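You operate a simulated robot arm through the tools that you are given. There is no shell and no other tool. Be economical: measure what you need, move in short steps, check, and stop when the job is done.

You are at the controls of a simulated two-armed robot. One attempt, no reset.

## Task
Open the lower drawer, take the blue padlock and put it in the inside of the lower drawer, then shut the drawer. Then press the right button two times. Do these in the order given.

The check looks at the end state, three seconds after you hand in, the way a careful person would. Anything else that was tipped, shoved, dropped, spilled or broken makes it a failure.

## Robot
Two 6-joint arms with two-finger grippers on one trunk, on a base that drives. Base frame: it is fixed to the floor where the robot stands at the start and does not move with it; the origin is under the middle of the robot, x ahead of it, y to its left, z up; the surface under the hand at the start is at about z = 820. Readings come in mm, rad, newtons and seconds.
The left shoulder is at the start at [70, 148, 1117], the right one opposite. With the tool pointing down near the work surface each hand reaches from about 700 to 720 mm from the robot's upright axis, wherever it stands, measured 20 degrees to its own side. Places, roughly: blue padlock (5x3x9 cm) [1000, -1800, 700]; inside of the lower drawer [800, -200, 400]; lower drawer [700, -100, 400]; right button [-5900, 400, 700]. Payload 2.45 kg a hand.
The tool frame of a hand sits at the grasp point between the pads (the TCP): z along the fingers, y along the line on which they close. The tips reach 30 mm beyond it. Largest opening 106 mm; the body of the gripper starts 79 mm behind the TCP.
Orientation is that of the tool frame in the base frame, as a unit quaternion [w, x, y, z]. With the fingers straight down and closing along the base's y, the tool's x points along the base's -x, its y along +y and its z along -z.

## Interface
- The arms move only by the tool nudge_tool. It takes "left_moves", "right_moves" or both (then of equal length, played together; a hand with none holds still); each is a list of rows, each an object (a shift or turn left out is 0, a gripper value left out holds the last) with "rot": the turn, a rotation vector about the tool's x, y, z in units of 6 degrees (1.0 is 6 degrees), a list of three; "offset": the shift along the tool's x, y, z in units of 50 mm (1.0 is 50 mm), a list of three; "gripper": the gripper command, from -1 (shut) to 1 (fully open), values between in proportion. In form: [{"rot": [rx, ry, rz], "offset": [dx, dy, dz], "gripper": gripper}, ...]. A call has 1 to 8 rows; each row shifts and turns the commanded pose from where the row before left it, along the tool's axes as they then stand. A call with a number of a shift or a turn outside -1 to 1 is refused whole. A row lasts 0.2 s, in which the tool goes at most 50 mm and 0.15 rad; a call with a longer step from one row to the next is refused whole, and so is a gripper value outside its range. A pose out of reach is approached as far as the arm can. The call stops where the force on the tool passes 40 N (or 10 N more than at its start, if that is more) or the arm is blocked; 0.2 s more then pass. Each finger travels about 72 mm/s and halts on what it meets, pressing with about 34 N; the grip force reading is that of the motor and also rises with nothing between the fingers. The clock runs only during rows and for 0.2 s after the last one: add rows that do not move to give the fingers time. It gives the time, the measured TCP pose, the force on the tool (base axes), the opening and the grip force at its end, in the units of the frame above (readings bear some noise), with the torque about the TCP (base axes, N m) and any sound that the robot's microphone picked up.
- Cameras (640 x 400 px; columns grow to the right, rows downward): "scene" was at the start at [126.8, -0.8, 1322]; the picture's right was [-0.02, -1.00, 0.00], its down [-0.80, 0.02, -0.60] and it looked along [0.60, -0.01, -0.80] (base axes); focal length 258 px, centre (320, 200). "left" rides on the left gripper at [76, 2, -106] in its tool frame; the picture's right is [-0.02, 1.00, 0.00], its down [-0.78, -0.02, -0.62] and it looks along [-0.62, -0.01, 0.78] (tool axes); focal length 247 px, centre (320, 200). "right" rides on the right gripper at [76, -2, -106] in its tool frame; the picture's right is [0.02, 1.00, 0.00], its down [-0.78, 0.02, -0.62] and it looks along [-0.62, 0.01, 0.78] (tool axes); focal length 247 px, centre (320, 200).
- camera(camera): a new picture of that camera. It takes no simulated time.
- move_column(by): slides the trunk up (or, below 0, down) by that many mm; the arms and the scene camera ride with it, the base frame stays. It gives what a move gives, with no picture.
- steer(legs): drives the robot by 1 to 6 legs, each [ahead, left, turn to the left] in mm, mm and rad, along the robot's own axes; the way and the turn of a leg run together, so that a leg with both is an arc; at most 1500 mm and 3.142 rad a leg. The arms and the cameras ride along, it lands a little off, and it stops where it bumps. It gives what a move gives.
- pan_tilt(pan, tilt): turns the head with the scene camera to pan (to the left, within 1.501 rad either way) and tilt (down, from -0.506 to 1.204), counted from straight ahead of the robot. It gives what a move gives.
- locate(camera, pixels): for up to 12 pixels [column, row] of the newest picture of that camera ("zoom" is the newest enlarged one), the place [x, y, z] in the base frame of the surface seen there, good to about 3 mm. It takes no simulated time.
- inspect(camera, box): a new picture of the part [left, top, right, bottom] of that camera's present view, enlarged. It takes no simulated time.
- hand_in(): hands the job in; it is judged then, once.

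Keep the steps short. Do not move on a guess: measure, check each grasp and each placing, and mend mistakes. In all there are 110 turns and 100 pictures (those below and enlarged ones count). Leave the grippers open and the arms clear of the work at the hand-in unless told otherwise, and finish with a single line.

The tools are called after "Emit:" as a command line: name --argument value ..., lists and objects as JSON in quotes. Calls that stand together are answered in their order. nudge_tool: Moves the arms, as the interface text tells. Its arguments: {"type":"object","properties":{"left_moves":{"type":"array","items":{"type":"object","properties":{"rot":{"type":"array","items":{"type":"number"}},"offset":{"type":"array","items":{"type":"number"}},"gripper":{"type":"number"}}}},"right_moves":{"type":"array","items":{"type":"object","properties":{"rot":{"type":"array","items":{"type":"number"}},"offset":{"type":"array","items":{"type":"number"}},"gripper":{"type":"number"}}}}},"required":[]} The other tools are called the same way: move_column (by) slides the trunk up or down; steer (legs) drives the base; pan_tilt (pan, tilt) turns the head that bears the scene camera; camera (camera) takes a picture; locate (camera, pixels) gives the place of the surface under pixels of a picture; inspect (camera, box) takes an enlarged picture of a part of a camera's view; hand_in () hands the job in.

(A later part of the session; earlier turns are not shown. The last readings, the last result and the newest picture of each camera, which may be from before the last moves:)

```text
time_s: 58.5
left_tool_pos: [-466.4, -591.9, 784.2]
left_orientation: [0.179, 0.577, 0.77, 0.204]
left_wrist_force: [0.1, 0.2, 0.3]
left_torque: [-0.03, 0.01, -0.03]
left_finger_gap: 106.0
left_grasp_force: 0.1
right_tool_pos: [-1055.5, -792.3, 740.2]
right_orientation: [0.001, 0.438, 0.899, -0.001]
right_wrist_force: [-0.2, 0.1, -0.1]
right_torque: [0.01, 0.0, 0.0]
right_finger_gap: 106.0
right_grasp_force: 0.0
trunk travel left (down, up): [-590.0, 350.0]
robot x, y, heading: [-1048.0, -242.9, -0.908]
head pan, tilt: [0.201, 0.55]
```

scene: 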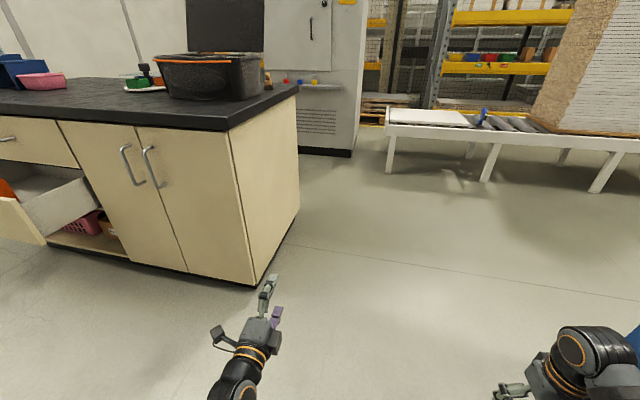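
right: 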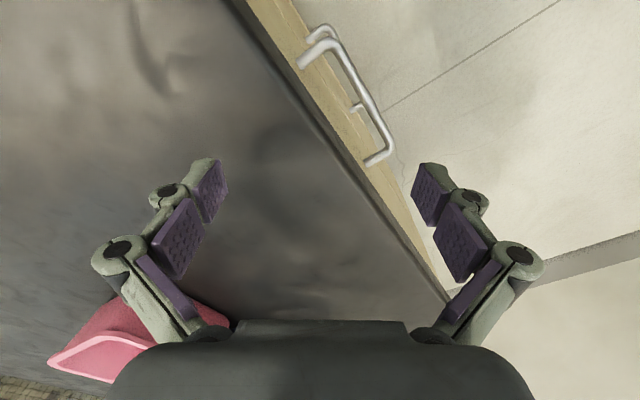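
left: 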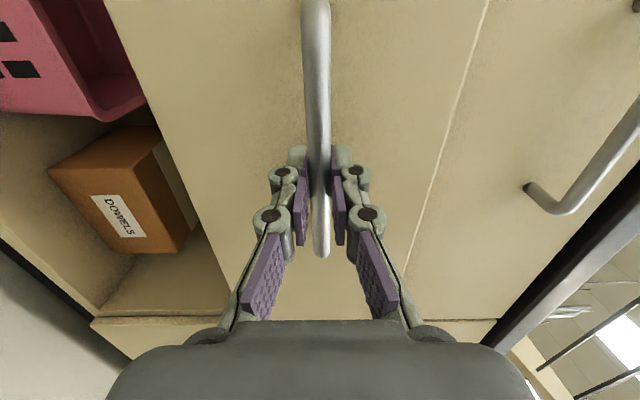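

Emit:
nudge_tool --left_moves '[{"rot": [0.85, 0.233, -0.585]}, {"rot": [0.85, 0.233, -0.585]}, {"rot": [0.85, 0.233, -0.585]}, {"rot": [0.85, 0.233, -0.585]}, {"rot": [0.85, 0.233, -0.585]}, {"rot": [0.85, 0.233, -0.585]}, {}]'

Emit:
steer --legs '[[900, 0, -0.03], [810, 0, 0]]'

Emit:
pan_tilt --pan 0.6 --tilt 0.7

Emit:
camera --camera "scene"

```text
time_s: 60.1
left_tool_pos: [-466.8, -590.6, 783.7]
left_orientation: [0.0, 0.439, 0.898, 0.001]
left_wrist_force: [-0.2, 0.8, 0.3]
left_torque: [0.0, 0.0, -0.01]
left_finger_gap: 106.2
left_grasp_force: 0.1
right_tool_pos: [-1057.5, -794.3, 741.4]
right_orientation: [0.001, 0.438, 0.899, 0.0]
right_wrist_force: [0.0, 0.3, -1.0]
right_torque: [0.0, 0.02, -0.01]
right_finger_gap: 105.9
right_grasp_force: 0.1
trunk travel left (down, up): [-590.0, 350.0]
robot x, y, heading: [-1050.5, -247.4, -0.906]
head pan, tilt: [0.201, 0.55]
```

```text
time_s: 68.7
left_tool_pos: [534.0, -1962.7, 784.9]
left_orientation: [-0.001, 0.456, 0.89, 0.002]
left_wrist_force: [0.1, 0.2, 0.1]
left_torque: [0.0, -0.02, -0.03]
left_finger_gap: 106.0
left_grasp_force: 0.1
right_tool_pos: [-63.7, -2142.3, 740.9]
right_orientation: [0.0, 0.454, 0.891, 0.0]
right_wrist_force: [0.6, 0.6, -0.5]
right_torque: [0.02, -0.04, -0.02]
right_finger_gap: 105.8
right_grasp_force: 0.1
trunk travel left (down, up): [-590.0, 350.0]
robot x, y, heading: [-37.5, -1595.5, -0.945]
head pan, tilt: [0.201, 0.55]
```

```text
time_s: 69.5
left_tool_pos: [533.1, -1961.3, 783.8]
left_orientation: [0.001, 0.455, 0.89, 0.002]
left_wrist_force: [-0.2, -0.8, 0.5]
left_torque: [0.02, 0.01, 0.05]
left_finger_gap: 105.9
left_grasp_force: 0.1
right_tool_pos: [-62.1, -2142.5, 740.5]
right_orientation: [0.001, 0.454, 0.891, 0.0]
right_wrist_force: [0.3, 0.1, -0.3]
right_torque: [0.04, 0.01, 0.04]
right_finger_gap: 106.1
right_grasp_force: 0.1
trunk travel left (down, up): [-590.0, 350.0]
robot x, y, heading: [-39.4, -1594.1, -0.942]
head pan, tilt: [0.6, 0.7]
```

```text
77 pictures are left
```

scene: 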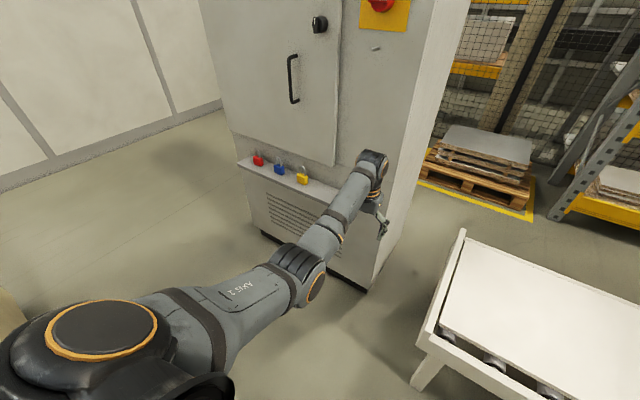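

I've reached the aisle. The blue padlock is at pixel (279,169), and I'll measure the padlocks from here.

Emit:
inspect --camera "scene" --box '[230, 140, 326, 200]'

```text
6.67 times, centred on (278, 170) of scene
```

zoom: 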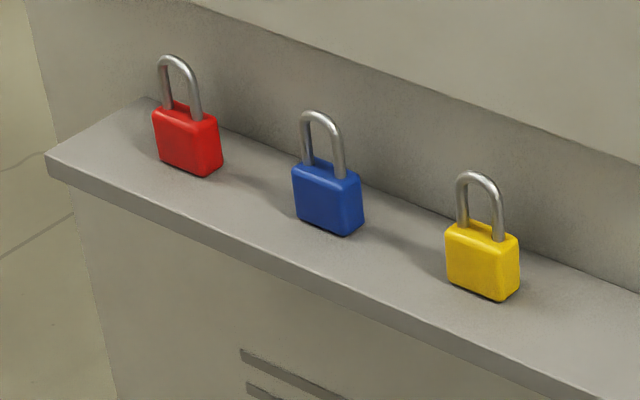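

Emit:
locate --camera "zoom" --pixels '[[325, 200], [325, 172], [322, 116], [346, 180], [298, 172], [335, 225], [350, 250], [480, 262], [185, 140], [340, 290], [400, 190], [480, 90]]'

```text
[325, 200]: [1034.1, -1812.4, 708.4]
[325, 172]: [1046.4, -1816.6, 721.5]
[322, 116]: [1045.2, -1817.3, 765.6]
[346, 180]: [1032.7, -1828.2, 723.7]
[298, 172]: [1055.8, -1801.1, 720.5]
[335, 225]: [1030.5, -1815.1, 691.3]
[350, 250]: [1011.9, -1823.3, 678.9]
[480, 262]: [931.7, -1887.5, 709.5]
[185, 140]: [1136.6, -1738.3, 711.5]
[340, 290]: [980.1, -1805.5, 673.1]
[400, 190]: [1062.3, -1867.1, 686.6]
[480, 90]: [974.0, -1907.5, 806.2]
```

The shackle centre is at (1045,-1817) with its top at z 766, and the body spans z 679–722. The cabinet panel overhangs close behind, so I'll approach with the tool tilted 45°. First I'll drive left to line up, then tilt the hand.

Emit:
steer --legs '[[0, 495, 0]]'

Emit:
nudge_tool --left_moves '[{"rot": [0, -0.95, 0], "offset": [0, 0, -0.2]}, {"rot": [0, -0.95, 0], "offset": [0, 0, -0.2]}, {"rot": [0, -0.95, 0]}, {"rot": [0, -0.95, 0]}, {"rot": [0, -0.95, 0]}, {"rot": [0, -0.95, 0]}, {"rot": [0, -0.95, 0]}, {"rot": [0, -0.85, 0]}]'

Emit:
camera --camera "left"

```text
time_s: 71.8
left_tool_pos: [817.1, -1742.5, 782.7]
left_orientation: [0.001, 0.395, 0.919, -0.001]
left_wrist_force: [0.3, 0.2, -0.5]
left_torque: [-0.01, 0.07, 0.01]
left_finger_gap: 106.1
left_grasp_force: 0.0
right_tool_pos: [250.9, -2003.1, 740.9]
right_orientation: [-0.002, 0.393, 0.92, -0.002]
right_wrist_force: [0.9, 0.8, 0.3]
right_torque: [-0.01, 0.08, -0.03]
right_finger_gap: 106.1
right_grasp_force: 0.1
trunk travel left (down, up): [-590.0, 350.0]
robot x, y, heading: [202.0, -1456.5, -0.809]
head pan, tilt: [0.6, 0.7]
stopped in leg 1: the robot was blocked; the commanded pose is now the measured one
```

```text
time_s: 73.6
left_tool_pos: [814.2, -1742.2, 804.6]
left_orientation: [0.353, 0.365, 0.848, -0.152]
left_wrist_force: [0.3, 0.0, 1.2]
left_torque: [0.0, 0.02, 0.04]
left_finger_gap: 106.1
left_grasp_force: 0.1
right_tool_pos: [249.3, -2003.6, 741.0]
right_orientation: [0.0, 0.393, 0.92, -0.002]
right_wrist_force: [0.7, 1.2, 0.5]
right_torque: [0.03, -0.01, 0.01]
right_finger_gap: 105.9
right_grasp_force: 0.1
trunk travel left (down, up): [-590.0, 350.0]
robot x, y, heading: [199.7, -1457.6, -0.803]
head pan, tilt: [0.6, 0.7]
```

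```text
75 pictures are left
```

left: 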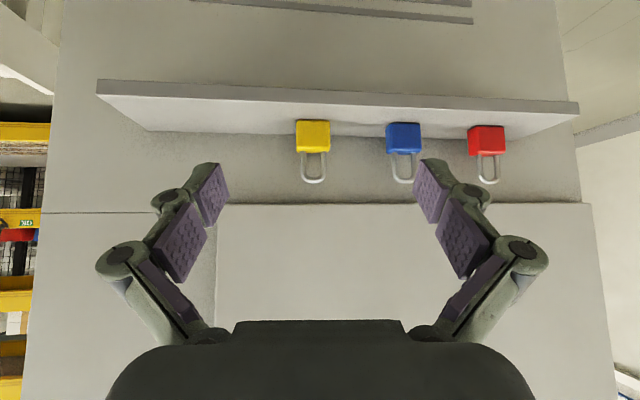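

The base bumped the desk's rear corner because I moved left before going far enough forward. I'll move right off it, square up the heading, and pull the hand back 100 mm. Then I'll check the desk for any disturbance.

Emit:
steer --legs '[[0, -70, 0], [0, 0, -0.132]]'

Emit:
nudge_tool --left_moves '[{"offset": [0.47, 0, -0.47]}, {"offset": [0.47, 0, -0.47]}, {"offset": [0.47, 0, -0.47]}, {}]'

Emit:
pan_tilt --pan 1.5 --tilt 0.8

Emit:
camera --camera "scene"

```text
time_s: 75.2
left_tool_pos: [721.2, -1868.1, 804.5]
left_orientation: [0.342, 0.42, 0.823, -0.174]
left_wrist_force: [-1.0, 0.1, 0.5]
left_torque: [0.03, -0.04, 0.03]
left_finger_gap: 105.9
left_grasp_force: 0.2
right_tool_pos: [127.0, -2053.5, 739.4]
right_orientation: [-0.001, 0.452, 0.892, -0.001]
right_wrist_force: [-0.5, -1.1, -0.8]
right_torque: [0.02, -0.01, -0.03]
right_finger_gap: 105.8
right_grasp_force: 0.1
trunk travel left (down, up): [-590.0, 350.0]
robot x, y, heading: [151.7, -1503.7, -0.934]
head pan, tilt: [0.6, 0.7]
```

```text
time_s: 76.2
left_tool_pos: [664.0, -1788.9, 802.9]
left_orientation: [0.341, 0.419, 0.823, -0.174]
left_wrist_force: [-0.4, 0.1, 0.3]
left_torque: [0.0, -0.02, 0.02]
left_finger_gap: 106.1
left_grasp_force: 0.2
right_tool_pos: [126.7, -2053.0, 740.3]
right_orientation: [0.0, 0.451, 0.892, -0.001]
right_wrist_force: [-0.9, 0.1, 0.4]
right_torque: [0.04, 0.0, -0.03]
right_finger_gap: 106.2
right_grasp_force: 0.1
trunk travel left (down, up): [-590.0, 350.0]
robot x, y, heading: [147.9, -1501.7, -0.93]
head pan, tilt: [0.6, 0.7]
```

```text
time_s: 77.4
left_tool_pos: [662.8, -1787.3, 804.5]
left_orientation: [0.341, 0.419, 0.823, -0.173]
left_wrist_force: [0.4, -1.1, -0.4]
left_torque: [0.01, -0.01, 0.01]
left_finger_gap: 105.9
left_grasp_force: 0.1
right_tool_pos: [126.8, -2051.9, 740.1]
right_orientation: [0.0, 0.452, 0.892, 0.0]
right_wrist_force: [-0.1, 0.2, -0.2]
right_torque: [0.01, 0.03, 0.02]
right_finger_gap: 106.0
right_grasp_force: 0.1
trunk travel left (down, up): [-590.0, 350.0]
robot x, y, heading: [152.9, -1504.8, -0.937]
head pan, tilt: [1.499, 0.799]
```

```text
74 pictures are left
```

scene: 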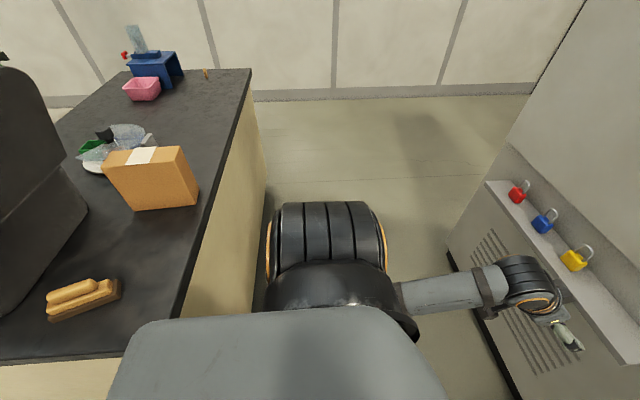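

The desk items still stand in place. I'll measure the desk's rear edge for clearance.

Emit:
locate --camera "scene" --pixels '[[172, 350], [215, 190], [235, 110], [200, 330], [262, 200], [230, 270]]'

```text
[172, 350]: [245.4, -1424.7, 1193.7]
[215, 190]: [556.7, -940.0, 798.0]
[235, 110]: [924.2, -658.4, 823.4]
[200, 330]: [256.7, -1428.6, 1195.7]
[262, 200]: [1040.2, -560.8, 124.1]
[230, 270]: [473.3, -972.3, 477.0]
```

The rear edge is at about n=-1087, so I need the robot axis beyond about -1440. I'll go forward 170 mm, then left 290 mm.

Emit:
steer --legs '[[170, 0, 0], [0, 290, 0]]'

Emit:
camera --camera "left"

```text
time_s: 80.5
left_tool_pos: [1003.0, -1750.3, 803.5]
left_orientation: [0.34, 0.419, 0.824, -0.173]
left_wrist_force: [-0.1, 0.4, 0.1]
left_torque: [0.0, -0.01, -0.01]
left_finger_gap: 105.9
left_grasp_force: 0.1
right_tool_pos: [467.1, -2016.3, 740.2]
right_orientation: [-0.001, 0.451, 0.893, -0.002]
right_wrist_force: [-0.4, 0.4, 1.4]
right_torque: [0.03, 0.01, 0.0]
right_finger_gap: 106.0
right_grasp_force: 0.1
trunk travel left (down, up): [-590.0, 350.0]
robot x, y, heading: [491.0, -1465.7, -0.934]
head pan, tilt: [1.499, 0.799]
```

```text
73 pictures are left
```

left: 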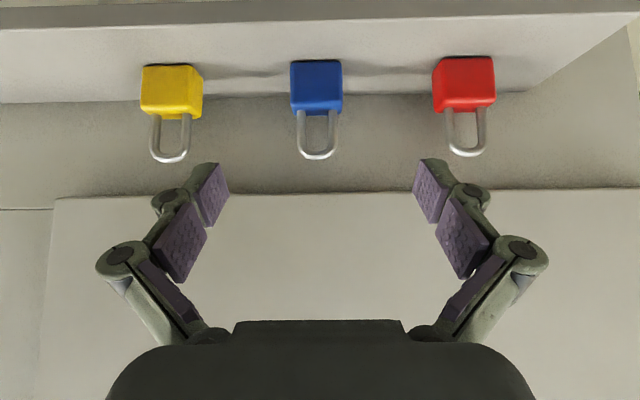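

The blue padlock is nearly centred between the pads at (318,95). I'll measure it in this view.

Emit:
locate --camera "left" --pixels '[[316, 75], [316, 105], [292, 75], [341, 75], [317, 156], [316, 62], [200, 85], [436, 80], [316, 210]]'

```text
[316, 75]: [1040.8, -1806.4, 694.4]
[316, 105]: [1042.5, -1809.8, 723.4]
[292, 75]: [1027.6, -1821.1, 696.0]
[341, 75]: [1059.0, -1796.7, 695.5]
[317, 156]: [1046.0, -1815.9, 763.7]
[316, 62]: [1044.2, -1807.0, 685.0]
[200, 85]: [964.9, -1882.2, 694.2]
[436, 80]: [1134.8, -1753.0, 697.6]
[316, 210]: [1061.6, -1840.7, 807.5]
```

It's aligned to about 3 mm. I'll narrow the opening a bit and advance along the fingers in short steps.

Emit:
nudge_tool --left_moves '[{"gripper": 0.65}, {"gripper": 0.65}, {"offset": [0.04, -0.03, 0.5]}, {"offset": [0.04, -0.02, 0.5]}, {"offset": [0.03, 0, 0.5]}, {}]'

Emit:
camera --camera "left"

```text
time_s: 81.9
left_tool_pos: [1029.5, -1792.1, 747.9]
left_orientation: [0.342, 0.419, 0.823, -0.174]
left_wrist_force: [-1.1, -0.1, -0.2]
left_torque: [0.0, 0.0, 0.02]
left_finger_gap: 87.4
left_grasp_force: 0.1
right_tool_pos: [466.0, -2017.8, 740.0]
right_orientation: [0.0, 0.451, 0.893, -0.001]
right_wrist_force: [-0.1, -0.1, -0.1]
right_torque: [-0.01, 0.0, -0.01]
right_finger_gap: 106.1
right_grasp_force: 0.0
trunk travel left (down, up): [-590.0, 350.0]
robot x, y, heading: [493.8, -1472.6, -0.937]
head pan, tilt: [1.499, 0.799]
```

```text
72 pictures are left
```

left: 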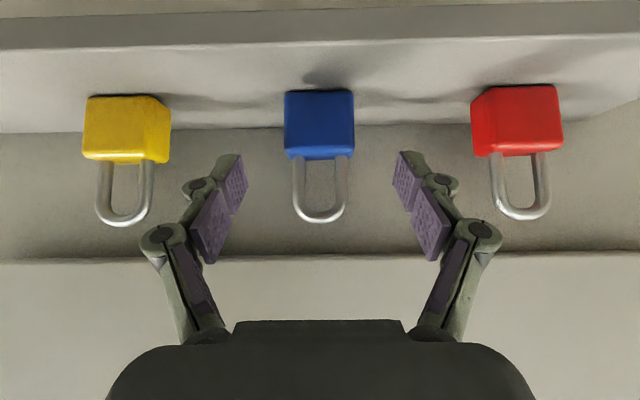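

Emit:
nudge_tool --left_moves '[{"offset": [0.02, 0, 0.43]}, {"offset": [0.02, 0, 0.43]}, {}]'

Emit:
camera --camera "left"

```text
time_s: 82.7
left_tool_pos: [1045.9, -1816.5, 716.2]
left_orientation: [0.34, 0.42, 0.823, -0.174]
left_wrist_force: [-0.4, 0.4, 0.6]
left_torque: [0.0, 0.01, 0.01]
left_finger_gap: 87.2
left_grasp_force: 0.0
right_tool_pos: [466.2, -2017.2, 739.7]
right_orientation: [0.0, 0.451, 0.893, -0.001]
right_wrist_force: [0.4, 0.5, 0.3]
right_torque: [-0.03, 0.01, 0.0]
right_finger_gap: 105.9
right_grasp_force: 0.1
trunk travel left (down, up): [-590.0, 350.0]
robot x, y, heading: [489.2, -1468.3, -0.936]
head pan, tilt: [1.499, 0.799]
```

```text
71 pictures are left
```

left: 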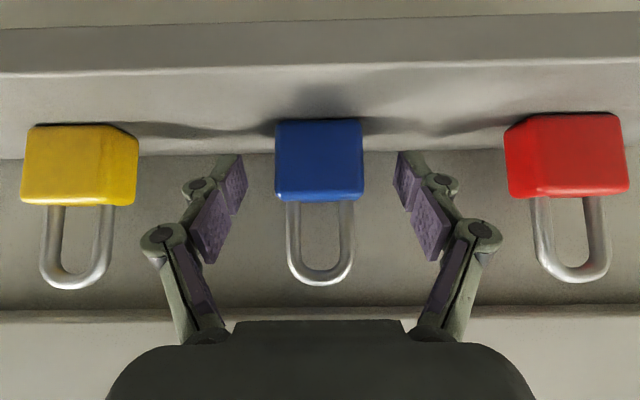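

The pads straddle the blue body. I'll close and check.

Emit:
nudge_tool --left_moves '[{"gripper": -1}, {"gripper": -1}, {"gripper": -1}, {"gripper": -1}]'

Emit:
camera --camera "left"

```text
time_s: 83.7
left_tool_pos: [1046.0, -1815.2, 715.0]
left_orientation: [0.341, 0.419, 0.824, -0.173]
left_wrist_force: [0.2, -0.7, 0.2]
left_torque: [0.0, -0.01, -0.01]
left_finger_gap: 44.9
left_grasp_force: 33.7
right_tool_pos: [467.2, -2017.3, 740.5]
right_orientation: [-0.001, 0.451, 0.893, -0.001]
right_wrist_force: [-0.2, -0.1, 0.1]
right_torque: [0.0, 0.01, -0.03]
right_finger_gap: 106.1
right_grasp_force: 0.0
trunk travel left (down, up): [-590.0, 350.0]
robot x, y, heading: [489.1, -1467.2, -0.933]
head pan, tilt: [1.499, 0.799]
```

```text
70 pictures are left
```

left: 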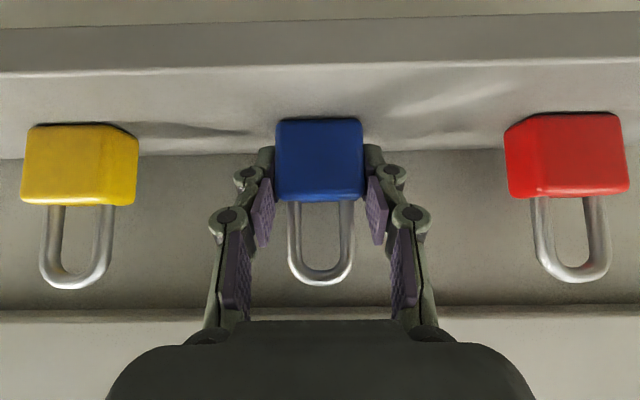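

Firm hold: gap 44.9 mm, 34 N. I'll lift slightly, then back out along the fingers.

Emit:
nudge_tool --left_moves '[{"offset": [-0.1, 0, -0.1], "gripper": -1}, {"offset": [0.2, 0, -0.6], "gripper": -1}, {"offset": [0.2, 0, -0.6], "gripper": -1}, {"offset": [0.2, 0, -0.6], "gripper": -1}, {"offset": [0.2, 0, -0.6], "gripper": -1}, {"gripper": -1}]'

Emit:
camera --camera "left"

```text
time_s: 85.1
left_tool_pos: [981.0, -1725.3, 778.5]
left_orientation: [0.341, 0.419, 0.823, -0.174]
left_wrist_force: [0.0, 1.0, -1.0]
left_torque: [-0.01, -0.02, -0.01]
left_finger_gap: 44.9
left_grasp_force: 33.5
right_tool_pos: [465.7, -2017.7, 739.5]
right_orientation: [-0.001, 0.452, 0.892, -0.001]
right_wrist_force: [-0.5, 0.0, -0.7]
right_torque: [0.01, -0.02, -0.02]
right_finger_gap: 106.1
right_grasp_force: 0.0
trunk travel left (down, up): [-590.0, 350.0]
robot x, y, heading: [491.0, -1467.1, -0.935]
head pan, tilt: [1.499, 0.799]
```

```text
69 pictures are left
```

left: 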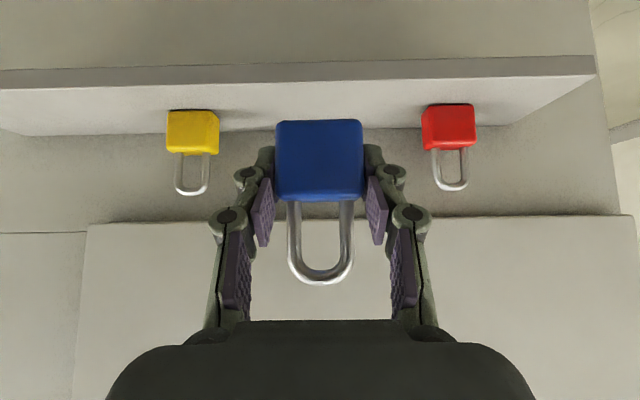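

The padlock is held free of the shelf and its neighbours are untouched. Now I'll drive right 540 mm to clear the desk end, checking the heading afterwards.

Emit:
steer --legs '[[0, -540, 0]]'

```text
time_s: 88.2
left_tool_pos: [529.1, -2058.3, 779.6]
left_orientation: [0.34, 0.425, 0.82, -0.176]
left_wrist_force: [0.8, -0.2, -1.0]
left_torque: [0.01, -0.03, 0.03]
left_finger_gap: 44.8
left_grasp_force: 34.0
right_tool_pos: [8.8, -2344.2, 739.8]
right_orientation: [0.0, 0.457, 0.889, -0.001]
right_wrist_force: [0.1, 0.2, 0.2]
right_torque: [0.02, 0.0, 0.03]
right_finger_gap: 106.0
right_grasp_force: 0.1
trunk travel left (down, up): [-590.0, 350.0]
robot x, y, heading: [41.4, -1791.5, -0.946]
head pan, tilt: [1.499, 0.799]
```

Emit:
steer --legs '[[-950, 0, 0.008], [-930, 0, 0]]'

Emit:
pan_tilt --pan 0.9 --tilt 0.5

Emit:
camera --camera "scene"

```text
time_s: 97.7
left_tool_pos: [-583.4, -532.6, 779.9]
left_orientation: [0.341, 0.422, 0.822, -0.175]
left_wrist_force: [0.8, 0.5, -0.7]
left_torque: [-0.01, -0.01, -0.03]
left_finger_gap: 45.2
left_grasp_force: 34.3
right_tool_pos: [-1100.0, -820.7, 740.6]
right_orientation: [-0.001, 0.455, 0.891, 0.0]
right_wrist_force: [0.6, 0.0, 0.1]
right_torque: [0.0, 0.02, 0.0]
right_finger_gap: 106.3
right_grasp_force: 0.1
trunk travel left (down, up): [-590.0, 350.0]
robot x, y, heading: [-1075.6, -274.9, -0.943]
head pan, tilt: [1.499, 0.799]
```

```text
time_s: 98.7
left_tool_pos: [-583.2, -532.5, 778.5]
left_orientation: [0.341, 0.422, 0.822, -0.174]
left_wrist_force: [0.3, 0.7, -1.2]
left_torque: [0.01, 0.02, 0.0]
left_finger_gap: 45.1
left_grasp_force: 34.1
right_tool_pos: [-1100.2, -821.2, 740.6]
right_orientation: [0.0, 0.456, 0.89, 0.0]
right_wrist_force: [0.0, 0.9, 0.6]
right_torque: [0.0, -0.02, 0.0]
right_finger_gap: 106.1
right_grasp_force: 0.1
trunk travel left (down, up): [-590.0, 350.0]
robot x, y, heading: [-1075.9, -276.2, -0.944]
head pan, tilt: [0.901, 0.499]
```

```text
68 pictures are left
```

scene: 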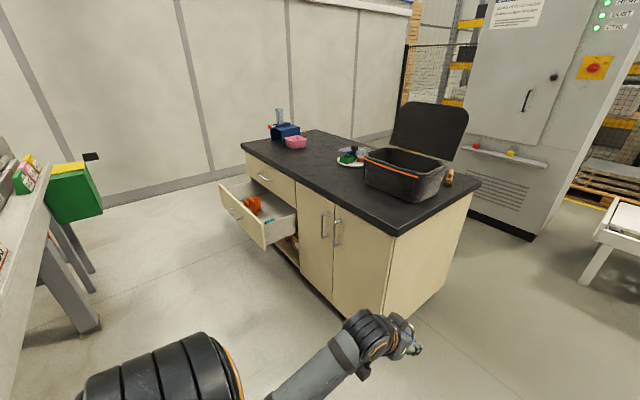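

The drawer is still open. I'll drive left along the aisle so that the left hand faces the drawer's right half.

Emit:
steer --legs '[[0, 560, 0.006], [0, 550, 0]]'

Emit:
pan_tilt --pan 0.3 --tilt 0.9

Emit:
camera --camera "scene"

```text
time_s: 104.7
left_tool_pos: [322.3, 133.5, 779.4]
left_orientation: [0.341, 0.419, 0.823, -0.174]
left_wrist_force: [-0.9, -0.8, -1.4]
left_torque: [0.02, 0.01, -0.01]
left_finger_gap: 45.0
left_grasp_force: 34.0
right_tool_pos: [-192.5, -159.1, 739.8]
right_orientation: [-0.001, 0.452, 0.892, -0.002]
right_wrist_force: [-0.1, -0.2, 0.0]
right_torque: [-0.01, 0.03, -0.03]
right_finger_gap: 106.3
right_grasp_force: 0.1
trunk travel left (down, up): [-590.0, 350.0]
robot x, y, heading: [-171.1, 389.9, -0.932]
head pan, tilt: [0.901, 0.499]
```

```text
time_s: 105.7
left_tool_pos: [322.2, 133.2, 779.3]
left_orientation: [0.341, 0.419, 0.823, -0.174]
left_wrist_force: [0.7, 1.0, -1.0]
left_torque: [0.02, -0.01, -0.01]
left_finger_gap: 45.2
left_grasp_force: 33.4
right_tool_pos: [-192.3, -159.2, 740.2]
right_orientation: [0.0, 0.452, 0.892, -0.001]
right_wrist_force: [0.3, 0.5, -0.9]
right_torque: [0.01, -0.01, 0.02]
right_finger_gap: 106.0
right_grasp_force: 0.0
trunk travel left (down, up): [-590.0, 350.0]
robot x, y, heading: [-171.7, 386.2, -0.932]
head pan, tilt: [0.3, 0.901]
```

```text
67 pictures are left
```

scene: 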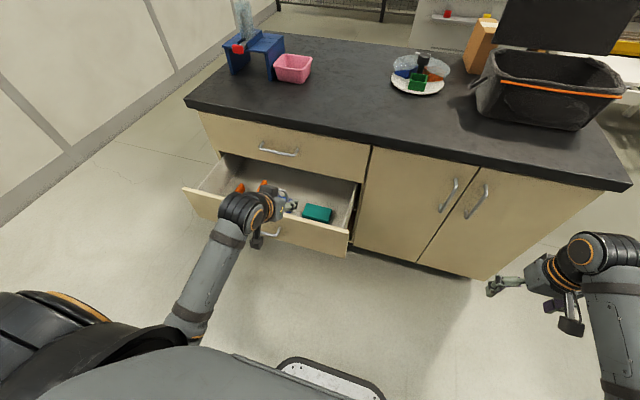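

The drawer also holds a teal block at (318,212). I'll measure the contents.

Emit:
inspect --camera "scene" --box '[180, 150, 372, 270]'

Emit:
locate --camera "scene" --pixels '[[305, 210], [331, 215], [318, 219], [318, 208], [300, 197], [345, 210], [340, 228], [240, 188], [264, 184], [280, 185], [346, 234], [190, 192]]'

Emit:
camera --camera "left"

```text
3.33 times, centred on (276, 210) of scene
```

zoom: 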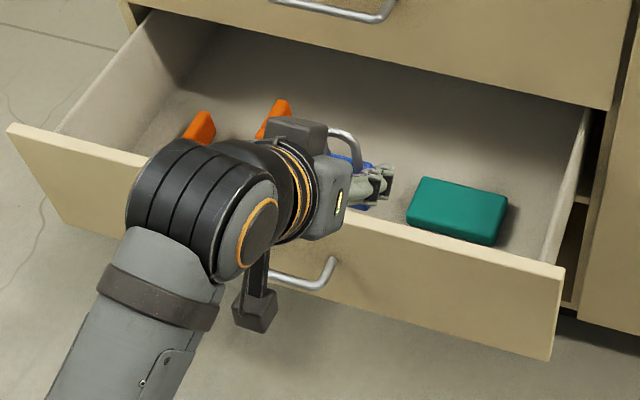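

```text
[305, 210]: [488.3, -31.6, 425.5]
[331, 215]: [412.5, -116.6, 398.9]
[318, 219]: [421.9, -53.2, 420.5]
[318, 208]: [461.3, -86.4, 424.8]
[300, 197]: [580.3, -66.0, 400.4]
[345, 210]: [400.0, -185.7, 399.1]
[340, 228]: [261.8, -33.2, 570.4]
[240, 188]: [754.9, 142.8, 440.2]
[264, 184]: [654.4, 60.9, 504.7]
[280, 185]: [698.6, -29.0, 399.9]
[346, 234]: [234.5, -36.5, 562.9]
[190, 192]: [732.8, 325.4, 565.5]
```

```text
65 pictures are left
```

left: 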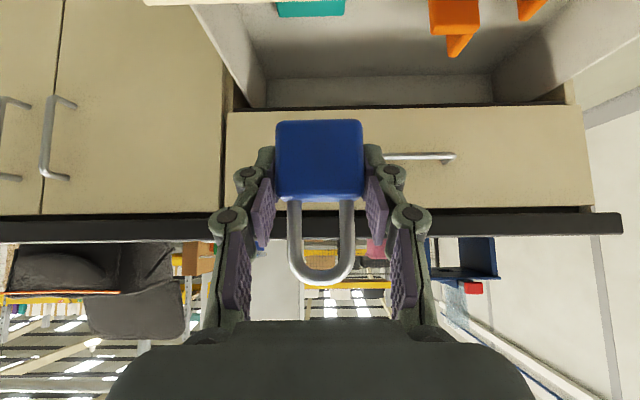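

There is free floor between the teal block (t 300–380) and the orange item (t>535), so I'll place at t≈455. I'll shift left 116 mm, then turn the hand straight down.

Emit:
steer --legs '[[0, 116, 0]]'

Emit:
nudge_tool --left_moves '[{"rot": [0, 0.95, 0], "gripper": -1}, {"rot": [0, 0.95, 0], "gripper": -1}, {"rot": [0, 0.95, 0], "gripper": -1}, {"rot": [0, 0.95, 0], "gripper": -1}, {"rot": [0, 0.95, 0], "gripper": -1}, {"rot": [0, 0.95, 0], "gripper": -1}, {"rot": [0, 0.95, 0], "gripper": -1}, {"rot": [0, 0.85, 0], "gripper": -1}]'

Emit:
nudge_tool --left_moves '[{"offset": [-0.8, 0, -0.15], "gripper": -1}, {"offset": [-0.8, 0, -0.15], "gripper": -1}, {"offset": [-0.8, 0, -0.15], "gripper": -1}, {"offset": [-0.8, 0, 0], "gripper": -1}, {"gripper": -1}]'

```text
time_s: 107.0
left_tool_pos: [416.0, 200.2, 779.6]
left_orientation: [0.341, 0.419, 0.823, -0.173]
left_wrist_force: [-0.4, 0.0, -0.6]
left_torque: [0.0, -0.03, 0.01]
left_finger_gap: 45.1
left_grasp_force: 33.4
right_tool_pos: [-99.6, -90.0, 740.2]
right_orientation: [-0.001, 0.452, 0.892, -0.001]
right_wrist_force: [1.1, -0.1, 0.1]
right_torque: [-0.01, 0.02, 0.0]
right_finger_gap: 105.8
right_grasp_force: 0.1
trunk travel left (down, up): [-590.0, 350.0]
robot x, y, heading: [-76.1, 457.9, -0.942]
head pan, tilt: [0.3, 0.901]
```

```text
time_s: 108.8
left_tool_pos: [428.5, 192.1, 746.9]
left_orientation: [-0.001, 0.455, 0.891, -0.001]
left_wrist_force: [0.6, -0.1, -1.7]
left_torque: [-0.01, 0.02, 0.02]
left_finger_gap: 45.1
left_grasp_force: 34.4
left hand out of reach, approached as far as the arm can: row 7, 8
right_tool_pos: [-99.3, -92.1, 739.6]
right_orientation: [0.0, 0.452, 0.892, -0.001]
right_wrist_force: [0.1, -0.7, 0.2]
right_torque: [0.04, 0.04, -0.03]
right_finger_gap: 106.3
right_grasp_force: 0.2
trunk travel left (down, up): [-590.0, 350.0]
robot x, y, heading: [-75.3, 458.9, -0.937]
head pan, tilt: [0.3, 0.901]
```

```text
time_s: 110.0
left_tool_pos: [521.7, 61.8, 771.2]
left_orientation: [0.001, 0.455, 0.891, 0.0]
left_wrist_force: [-0.7, 0.6, -0.2]
left_torque: [-0.04, 0.02, -0.01]
left_finger_gap: 45.1
left_grasp_force: 33.8
right_tool_pos: [-100.0, -89.8, 740.6]
right_orientation: [-0.001, 0.453, 0.892, -0.001]
right_wrist_force: [0.0, -1.0, -0.2]
right_torque: [-0.02, 0.02, 0.02]
right_finger_gap: 105.9
right_grasp_force: 0.1
trunk travel left (down, up): [-590.0, 350.0]
robot x, y, heading: [-76.2, 456.5, -0.935]
head pan, tilt: [0.3, 0.901]
```

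The hand is at t≈458, n≈-259. The wrist camera block might foul the drawer front when low, so I'll yaw the hand 90° to bring the camera to the right, inside the drawer's width.

Emit:
nudge_tool --left_moves '[{"rot": [0, 0, -1], "gripper": -1}, {"rot": [0, 0, -1], "gripper": -1}, {"rot": [0, 0, -1], "gripper": -1}, {"rot": [0, 0, -1], "gripper": -1}, {"rot": [0, 0, -1], "gripper": -1}, {"rot": [0, 0, -1], "gripper": -1}, {"rot": [0, 0, -1], "gripper": -1}, {"rot": [0, 0, -1], "gripper": -1}]'

Emit:
nudge_tool --left_moves '[{"rot": [0, 0, -1], "gripper": -1}, {"rot": [0, 0, -1], "gripper": -1}, {"rot": [0, 0, -1], "gripper": -1}, {"rot": [0, 0, -1], "gripper": -1}, {"rot": [0, 0, -1], "gripper": -1}, {"rot": [0, 0, -1], "gripper": -1}, {"rot": [0, 0, -1], "gripper": -1}, {"gripper": -1}]'

Emit:
camera --camera "scene"

```text
time_s: 111.8
left_tool_pos: [522.3, 61.5, 770.9]
left_orientation: [0.0, 0.052, 0.999, 0.0]
left_wrist_force: [-0.5, -0.1, -1.6]
left_torque: [0.0, 0.0, 0.0]
left_finger_gap: 45.2
left_grasp_force: 33.8
right_tool_pos: [-100.4, -91.3, 739.7]
right_orientation: [0.0, 0.452, 0.892, 0.0]
right_wrist_force: [-1.1, 0.1, 0.8]
right_torque: [0.02, 0.02, 0.01]
right_finger_gap: 106.3
right_grasp_force: 0.0
trunk travel left (down, up): [-590.0, 350.0]
robot x, y, heading: [-74.9, 457.2, -0.939]
head pan, tilt: [0.3, 0.901]
```

```text
time_s: 113.5
left_tool_pos: [521.7, 62.6, 770.6]
left_orientation: [0.0, -0.31, 0.951, 0.0]
left_wrist_force: [0.0, -0.3, -0.4]
left_torque: [0.03, 0.03, 0.02]
left_finger_gap: 44.9
left_grasp_force: 33.7
right_tool_pos: [-99.9, -90.8, 740.1]
right_orientation: [-0.001, 0.452, 0.892, -0.001]
right_wrist_force: [-0.5, -0.1, -0.5]
right_torque: [0.02, 0.03, 0.01]
right_finger_gap: 106.2
right_grasp_force: 0.0
trunk travel left (down, up): [-590.0, 350.0]
robot x, y, heading: [-72.1, 458.4, -0.941]
head pan, tilt: [0.3, 0.901]
```

```text
64 pictures are left
```

scene: 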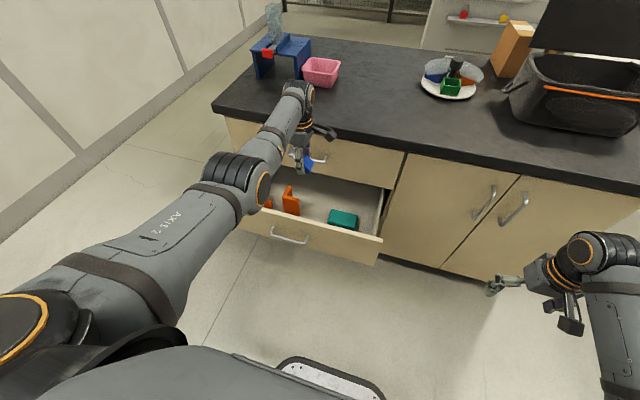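

The arm is now elbow-high. I'll measure how far forward the wrist and padlock stick out relative to the desk edge and upper handle.

Emit:
inspect --camera "scene" --box '[220, 60, 412, 180]'

Emit:
locate --camera "zoom" --pixels '[[230, 90], [290, 80], [315, 110], [330, 230], [380, 240], [310, 350], [300, 200], [250, 280], [300, 370], [265, 300], [340, 175], [150, 330]]'

```text
3.33 times, centred on (316, 120) of scene
```

zoom: 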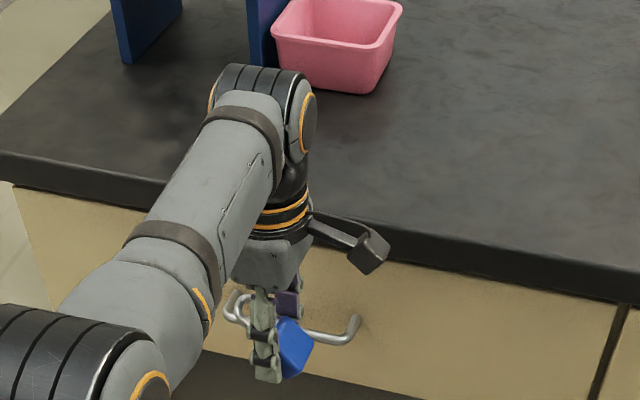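

```text
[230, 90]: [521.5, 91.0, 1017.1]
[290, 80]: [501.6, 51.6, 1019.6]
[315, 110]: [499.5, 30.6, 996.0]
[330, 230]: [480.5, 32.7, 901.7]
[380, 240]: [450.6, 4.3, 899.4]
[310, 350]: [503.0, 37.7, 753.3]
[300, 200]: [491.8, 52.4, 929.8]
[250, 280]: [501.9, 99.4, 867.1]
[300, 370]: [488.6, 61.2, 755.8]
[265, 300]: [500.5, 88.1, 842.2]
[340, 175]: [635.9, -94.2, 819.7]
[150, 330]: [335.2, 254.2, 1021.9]
```

There's enough clearance everywhere. I'll shift 16 mm further in, then lower the trunk 290 mm and look.

Emit:
nudge_tool --left_moves '[{"offset": [0, -0.32, 0], "gripper": -1}, {"gripper": -1}]'

Emit:
move_column --by -200

Emit:
camera --camera "scene"

Emit:
camera --camera "left"

```text
time_s: 114.2
left_tool_pos: [525.6, 56.7, 773.0]
left_orientation: [0.0, -0.309, 0.951, 0.0]
left_wrist_force: [0.4, -0.6, -0.6]
left_torque: [-0.02, -0.02, 0.0]
left_finger_gap: 45.2
left_grasp_force: 34.4
left hand out of reach, approached as far as the arm can: row 1
right_tool_pos: [-100.6, -90.2, 739.8]
right_orientation: [-0.001, 0.452, 0.892, -0.002]
right_wrist_force: [0.0, 0.3, 0.1]
right_torque: [0.04, -0.01, 0.03]
right_finger_gap: 105.9
right_grasp_force: 0.2
trunk travel left (down, up): [-590.0, 350.0]
robot x, y, heading: [-78.6, 456.6, -0.932]
head pan, tilt: [0.3, 0.901]
```

```text
time_s: 116.3
left_tool_pos: [524.9, 56.4, 573.6]
left_orientation: [-0.001, -0.309, 0.951, 0.0]
left_wrist_force: [-0.2, -0.1, -1.6]
left_torque: [-0.01, -0.03, 0.03]
left_finger_gap: 44.8
left_grasp_force: 33.7
right_tool_pos: [-99.6, -90.5, 539.4]
right_orientation: [-0.001, 0.453, 0.892, -0.001]
right_wrist_force: [-0.1, -0.5, -0.2]
right_torque: [-0.01, -0.01, 0.02]
right_finger_gap: 106.1
right_grasp_force: 0.0
trunk travel left (down, up): [-390.0, 550.0]
robot x, y, heading: [-82.0, 459.2, -0.938]
head pan, tilt: [0.3, 0.901]
```

```text
62 pictures are left
```

scene: 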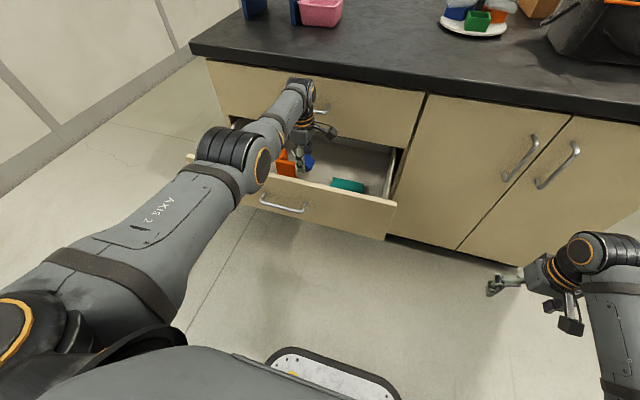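

```text
61 pictures are left
```

left: 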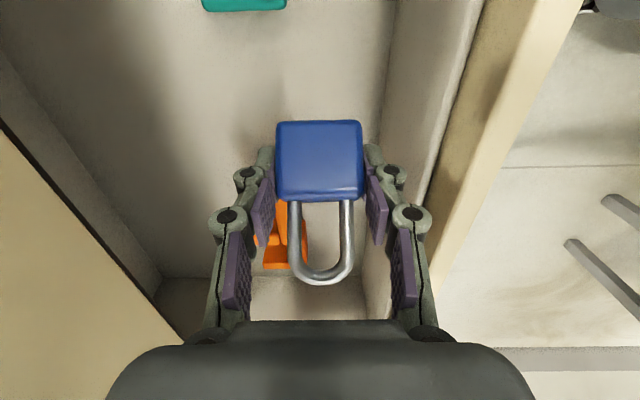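

The hand is inside the drawer outline. I'll nudge the base forward 18 mm to centre it between the front wall and the upper drawer, then lower to near the floor.

Emit:
steer --legs '[[18, 0, 0]]'

Emit:
move_column --by -90

Emit:
inspect --camera "scene" --box '[200, 70, 420, 210]'

Emit:
camera --camera "left"

```text
time_s: 117.1
left_tool_pos: [534.5, 41.1, 572.5]
left_orientation: [-0.001, -0.309, 0.951, 0.001]
left_wrist_force: [-0.1, -0.9, -1.7]
left_torque: [0.01, 0.03, 0.0]
left_finger_gap: 45.1
left_grasp_force: 33.5
right_tool_pos: [-89.0, -105.3, 538.9]
right_orientation: [-0.001, 0.452, 0.892, 0.0]
right_wrist_force: [0.7, 0.0, -0.1]
right_torque: [0.03, -0.02, 0.01]
right_finger_gap: 106.1
right_grasp_force: 0.1
trunk travel left (down, up): [-390.0, 550.0]
robot x, y, heading: [-66.5, 448.6, -0.938]
head pan, tilt: [0.3, 0.901]
```

```text
time_s: 118.3
left_tool_pos: [535.1, 42.3, 483.4]
left_orientation: [0.0, -0.31, 0.951, 0.0]
left_wrist_force: [-0.1, 0.1, -1.6]
left_torque: [0.0, 0.0, -0.05]
left_finger_gap: 44.7
left_grasp_force: 33.9
right_tool_pos: [-89.5, -104.5, 449.7]
right_orientation: [0.0, 0.453, 0.892, -0.001]
right_wrist_force: [-0.1, -0.7, 0.9]
right_torque: [0.01, -0.03, -0.02]
right_finger_gap: 106.2
right_grasp_force: 0.0
trunk travel left (down, up): [-300.0, 640.0]
robot x, y, heading: [-68.4, 442.5, -0.933]
head pan, tilt: [0.3, 0.901]
```

```text
2.86 times, centred on (310, 140) of scene
```

zoom: 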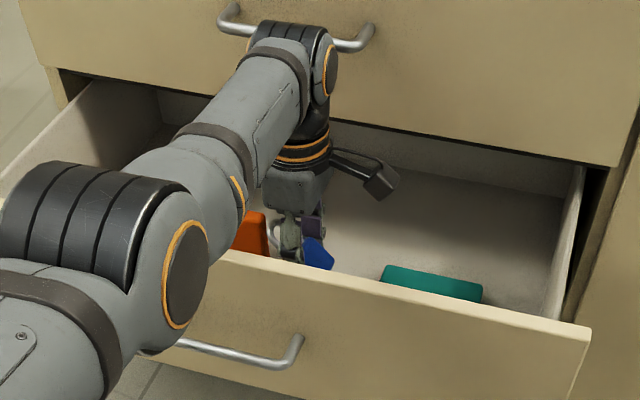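

```text
59 pictures are left
```

left: 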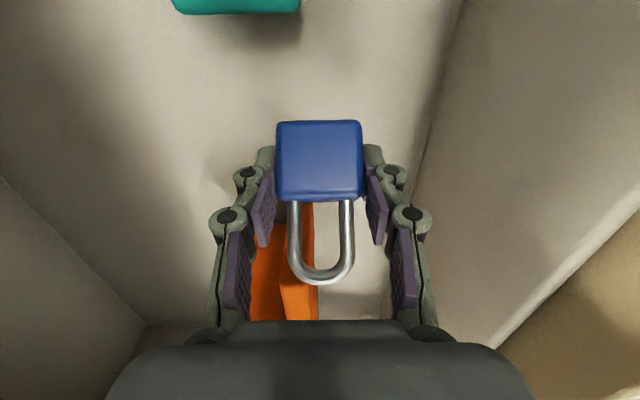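

No contact. I'll lower 35 mm more so the padlock is just above the drawer floor.

Emit:
move_column --by -35

Emit:
camera --camera "left"

```text
time_s: 119.1
left_tool_pos: [534.6, 43.0, 449.2]
left_orientation: [0.0, -0.309, 0.951, 0.001]
left_wrist_force: [0.5, -0.2, -0.9]
left_torque: [-0.01, 0.01, -0.02]
left_finger_gap: 44.8
left_grasp_force: 34.0
right_tool_pos: [-89.6, -105.6, 414.6]
right_orientation: [0.0, 0.453, 0.892, -0.001]
right_wrist_force: [0.6, -0.7, 0.4]
right_torque: [0.02, -0.01, 0.01]
right_finger_gap: 106.0
right_grasp_force: 0.0
trunk travel left (down, up): [-265.0, 675.0]
robot x, y, heading: [-68.2, 441.5, -0.934]
head pan, tilt: [0.3, 0.901]
```

```text
58 pictures are left
```

left: 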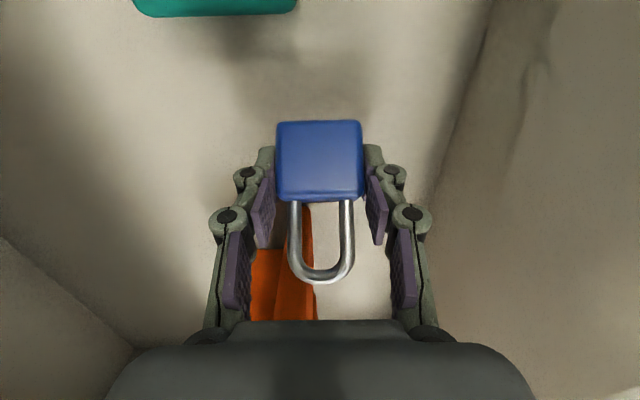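

The padlock is about 10 mm above the floor, with the teal block and orange item both clear. I'll open partway to release.

Emit:
nudge_tool --left_moves '[{"gripper": 0.3}, {"gripper": 0.3}, {}, {}]'

Emit:
camera --camera "left"

```text
time_s: 120.1
left_tool_pos: [534.5, 42.0, 448.6]
left_orientation: [0.0, -0.309, 0.951, 0.0]
left_wrist_force: [0.2, 0.3, 0.0]
left_torque: [-0.01, 0.02, 0.0]
left_finger_gap: 69.0
left_grasp_force: 0.0
right_tool_pos: [-89.7, -104.0, 415.2]
right_orientation: [0.0, 0.453, 0.892, -0.001]
right_wrist_force: [-0.3, 0.3, 0.2]
right_torque: [0.02, 0.0, 0.02]
right_finger_gap: 106.0
right_grasp_force: 0.2
trunk travel left (down, up): [-265.0, 675.0]
robot x, y, heading: [-64.5, 441.8, -0.935]
head pan, tilt: [0.3, 0.901]
```

```text
57 pictures are left
```

left: 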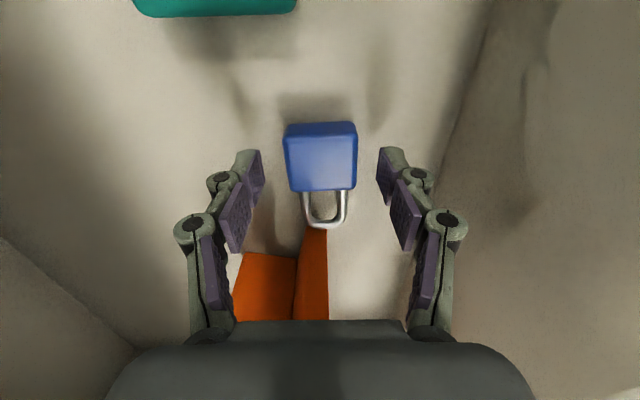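

The padlock lies flat in the drawer between the other items. I'll raise the trunk to lift the hand clear, then look.

Emit:
move_column --by 325

Emit:
camera --camera "left"

Emit:
inspect --camera "scene" --box '[220, 150, 412, 270]'

```text
time_s: 123.3
left_tool_pos: [535.4, 42.3, 772.3]
left_orientation: [0.001, -0.309, 0.951, 0.0]
left_wrist_force: [0.2, 0.3, 0.1]
left_torque: [0.01, 0.0, 0.01]
left_finger_gap: 69.0
left_grasp_force: 0.0
right_tool_pos: [-88.6, -104.6, 739.3]
right_orientation: [-0.001, 0.452, 0.892, -0.002]
right_wrist_force: [-0.4, 0.1, -0.5]
right_torque: [-0.03, -0.01, 0.04]
right_finger_gap: 105.9
right_grasp_force: 0.0
trunk travel left (down, up): [-590.0, 350.0]
robot x, y, heading: [-66.1, 444.3, -0.934]
head pan, tilt: [0.3, 0.901]
```

```text
56 pictures are left
```

left: 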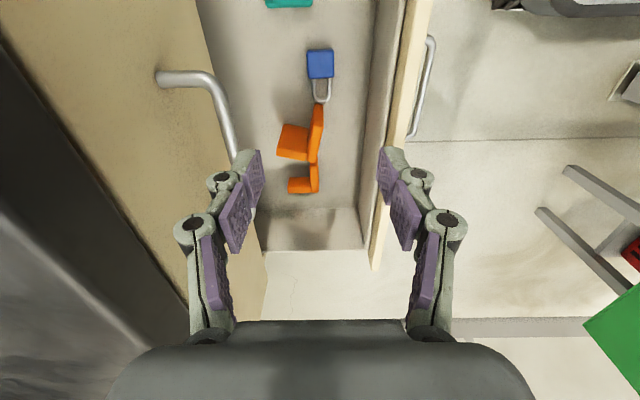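

```text
3.33 times, centred on (316, 210) of scene
```

zoom: 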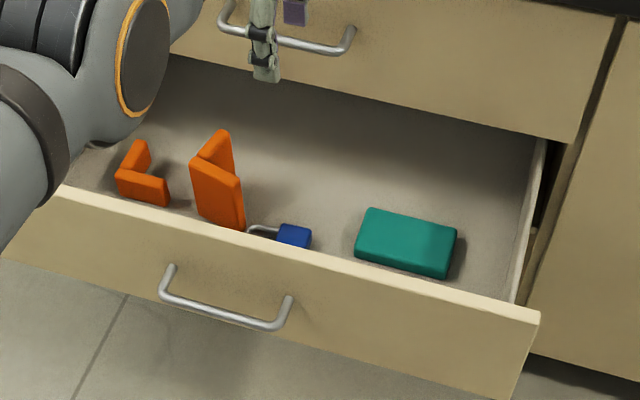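

The padlock, orange parts and teal block all lie low in the drawer. Now I'll prepare to push it shut. I'll back off, draw the hand back clear of the drawer front, close the fingers and point the hand forward.

Emit:
steer --legs '[[-42, 70, 0]]'

Emit:
nudge_tool --left_moves '[{"offset": [0, 0.8, 0], "gripper": -1}, {"offset": [0, 0.8, 0], "gripper": -1}, {"offset": [0, 0.8, 0], "gripper": -1}, {"rot": [1, 0, 0], "gripper": -1}, {"rot": [1, 0, 0], "gripper": -1}, {"rot": [1, 0, 0], "gripper": -1}, {"rot": [1, 0, 0], "gripper": -1}, {"rot": [1, 0, 0], "gripper": -1}]'

Emit:
nudge_tool --left_moves '[{"rot": [1, 0, 0], "gripper": -1}, {"rot": [1, 0, 0], "gripper": -1}, {"rot": [1, 0, 0], "gripper": -1}, {"rot": [1, 0, 0], "gripper": -1}, {"rot": [1, 0, 0], "gripper": -1}, {"rot": [1, 0, 0], "gripper": -1}, {"rot": [1, 0, 0], "gripper": -1}, {"gripper": -1}]'

```text
time_s: 124.4
left_tool_pos: [567.8, 119.0, 774.0]
left_orientation: [0.0, -0.309, 0.951, 0.0]
left_wrist_force: [-0.6, 0.2, 0.4]
left_torque: [0.02, -0.01, 0.04]
left_finger_gap: 68.9
left_grasp_force: 0.0
right_tool_pos: [-56.7, -28.4, 739.6]
right_orientation: [0.0, 0.452, 0.892, -0.002]
right_wrist_force: [0.0, 0.9, 0.4]
right_torque: [-0.03, 0.03, 0.01]
right_finger_gap: 105.9
right_grasp_force: 0.0
trunk travel left (down, up): [-590.0, 350.0]
robot x, y, heading: [-34.6, 518.1, -0.939]
head pan, tilt: [0.3, 0.901]
```

```text
time_s: 126.2
left_tool_pos: [499.0, 217.0, 774.0]
left_orientation: [0.08, -0.299, 0.918, -0.247]
left_wrist_force: [0.2, 0.7, 0.1]
left_torque: [0.03, 0.0, -0.01]
left_finger_gap: 0.0
left_grasp_force: 29.4
right_tool_pos: [-56.5, -29.0, 740.4]
right_orientation: [0.0, 0.452, 0.892, -0.001]
right_wrist_force: [-0.3, -0.2, -0.5]
right_torque: [-0.01, -0.02, 0.0]
right_finger_gap: 106.0
right_grasp_force: 0.1
trunk travel left (down, up): [-590.0, 350.0]
robot x, y, heading: [-31.1, 519.0, -0.936]
head pan, tilt: [0.3, 0.901]
```

```text
time_s: 128.0
left_tool_pos: [496.1, 216.4, 772.7]
left_orientation: [0.182, -0.25, 0.769, -0.56]
left_wrist_force: [0.5, 0.0, -0.1]
left_torque: [-0.01, 0.02, -0.02]
left_finger_gap: 0.2
left_grasp_force: 29.0
right_tool_pos: [-57.1, -29.9, 739.8]
right_orientation: [-0.001, 0.451, 0.892, -0.001]
right_wrist_force: [0.3, -0.2, 0.6]
right_torque: [-0.02, 0.03, 0.01]
right_finger_gap: 106.1
right_grasp_force: 0.1
trunk travel left (down, up): [-590.0, 350.0]
robot x, y, heading: [-30.6, 521.0, -0.932]
head pan, tilt: [0.3, 0.901]
```

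The hand is now 18° from horizontal. I'll finish the turn, shift 40 mm to the drawer's centre line and retract 20 mm.

Emit:
nudge_tool --left_moves '[{"rot": [1, 0, 0], "gripper": -1}, {"rot": [1, 0, 0], "gripper": -1}, {"rot": [1, 0, 0], "gripper": -1}, {"offset": [0.4, 0, -0.2], "gripper": -1}, {"offset": [0.4, 0, -0.2], "gripper": -1}, {"gripper": -1}]'

```text
time_s: 129.4
left_tool_pos: [450.0, 205.3, 774.5]
left_orientation: [0.207, -0.22, 0.692, -0.655]
left_wrist_force: [-0.3, -0.5, -0.2]
left_torque: [0.0, -0.01, -0.01]
left_finger_gap: 0.0
left_grasp_force: 28.4
left hand out of reach, approached as far as the arm can: row 3
right_tool_pos: [-55.7, -28.5, 740.0]
right_orientation: [-0.001, 0.452, 0.892, -0.001]
right_wrist_force: [0.2, 0.3, -0.4]
right_torque: [0.03, 0.02, -0.01]
right_finger_gap: 106.2
right_grasp_force: 0.1
trunk travel left (down, up): [-590.0, 350.0]
robot x, y, heading: [-39.4, 523.7, -0.936]
head pan, tilt: [0.3, 0.901]
```

The TCP is at t≈485 with the tips about 40 mm in front of the drawer panel. I'll lower the trunk 240 mm to z≈535, above the handle bar, and look.

Emit:
move_column --by -238

Emit:
camera --camera "scene"

Emit:
camera --camera "left"

```text
time_s: 131.9
left_tool_pos: [450.1, 206.0, 536.9]
left_orientation: [0.208, -0.219, 0.693, -0.655]
left_wrist_force: [1.0, -0.6, 1.1]
left_torque: [0.01, 0.01, -0.03]
left_finger_gap: 0.0
left_grasp_force: 28.1
right_tool_pos: [-57.5, -29.4, 502.5]
right_orientation: [0.0, 0.452, 0.892, -0.001]
right_wrist_force: [0.5, -0.1, 1.0]
right_torque: [-0.02, 0.0, 0.01]
right_finger_gap: 106.1
right_grasp_force: 0.3
trunk travel left (down, up): [-352.0, 588.0]
robot x, y, heading: [-35.2, 520.6, -0.938]
head pan, tilt: [0.3, 0.901]
```

```text
54 pictures are left
```

scene: 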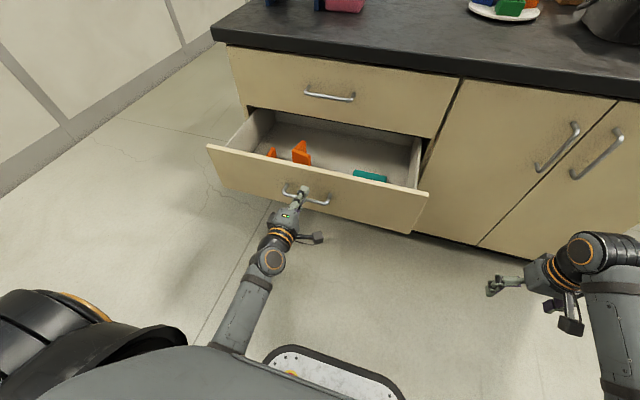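

```text
53 pictures are left
```

left: 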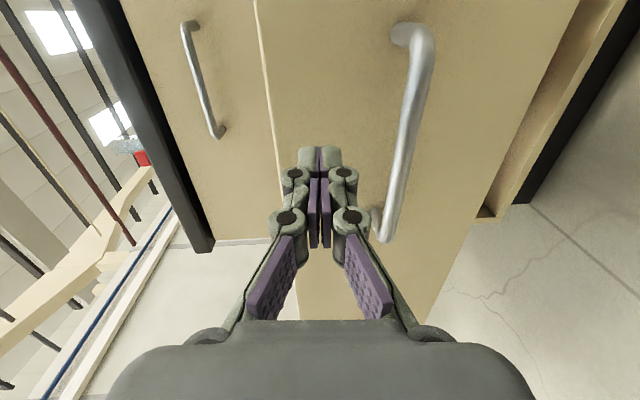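

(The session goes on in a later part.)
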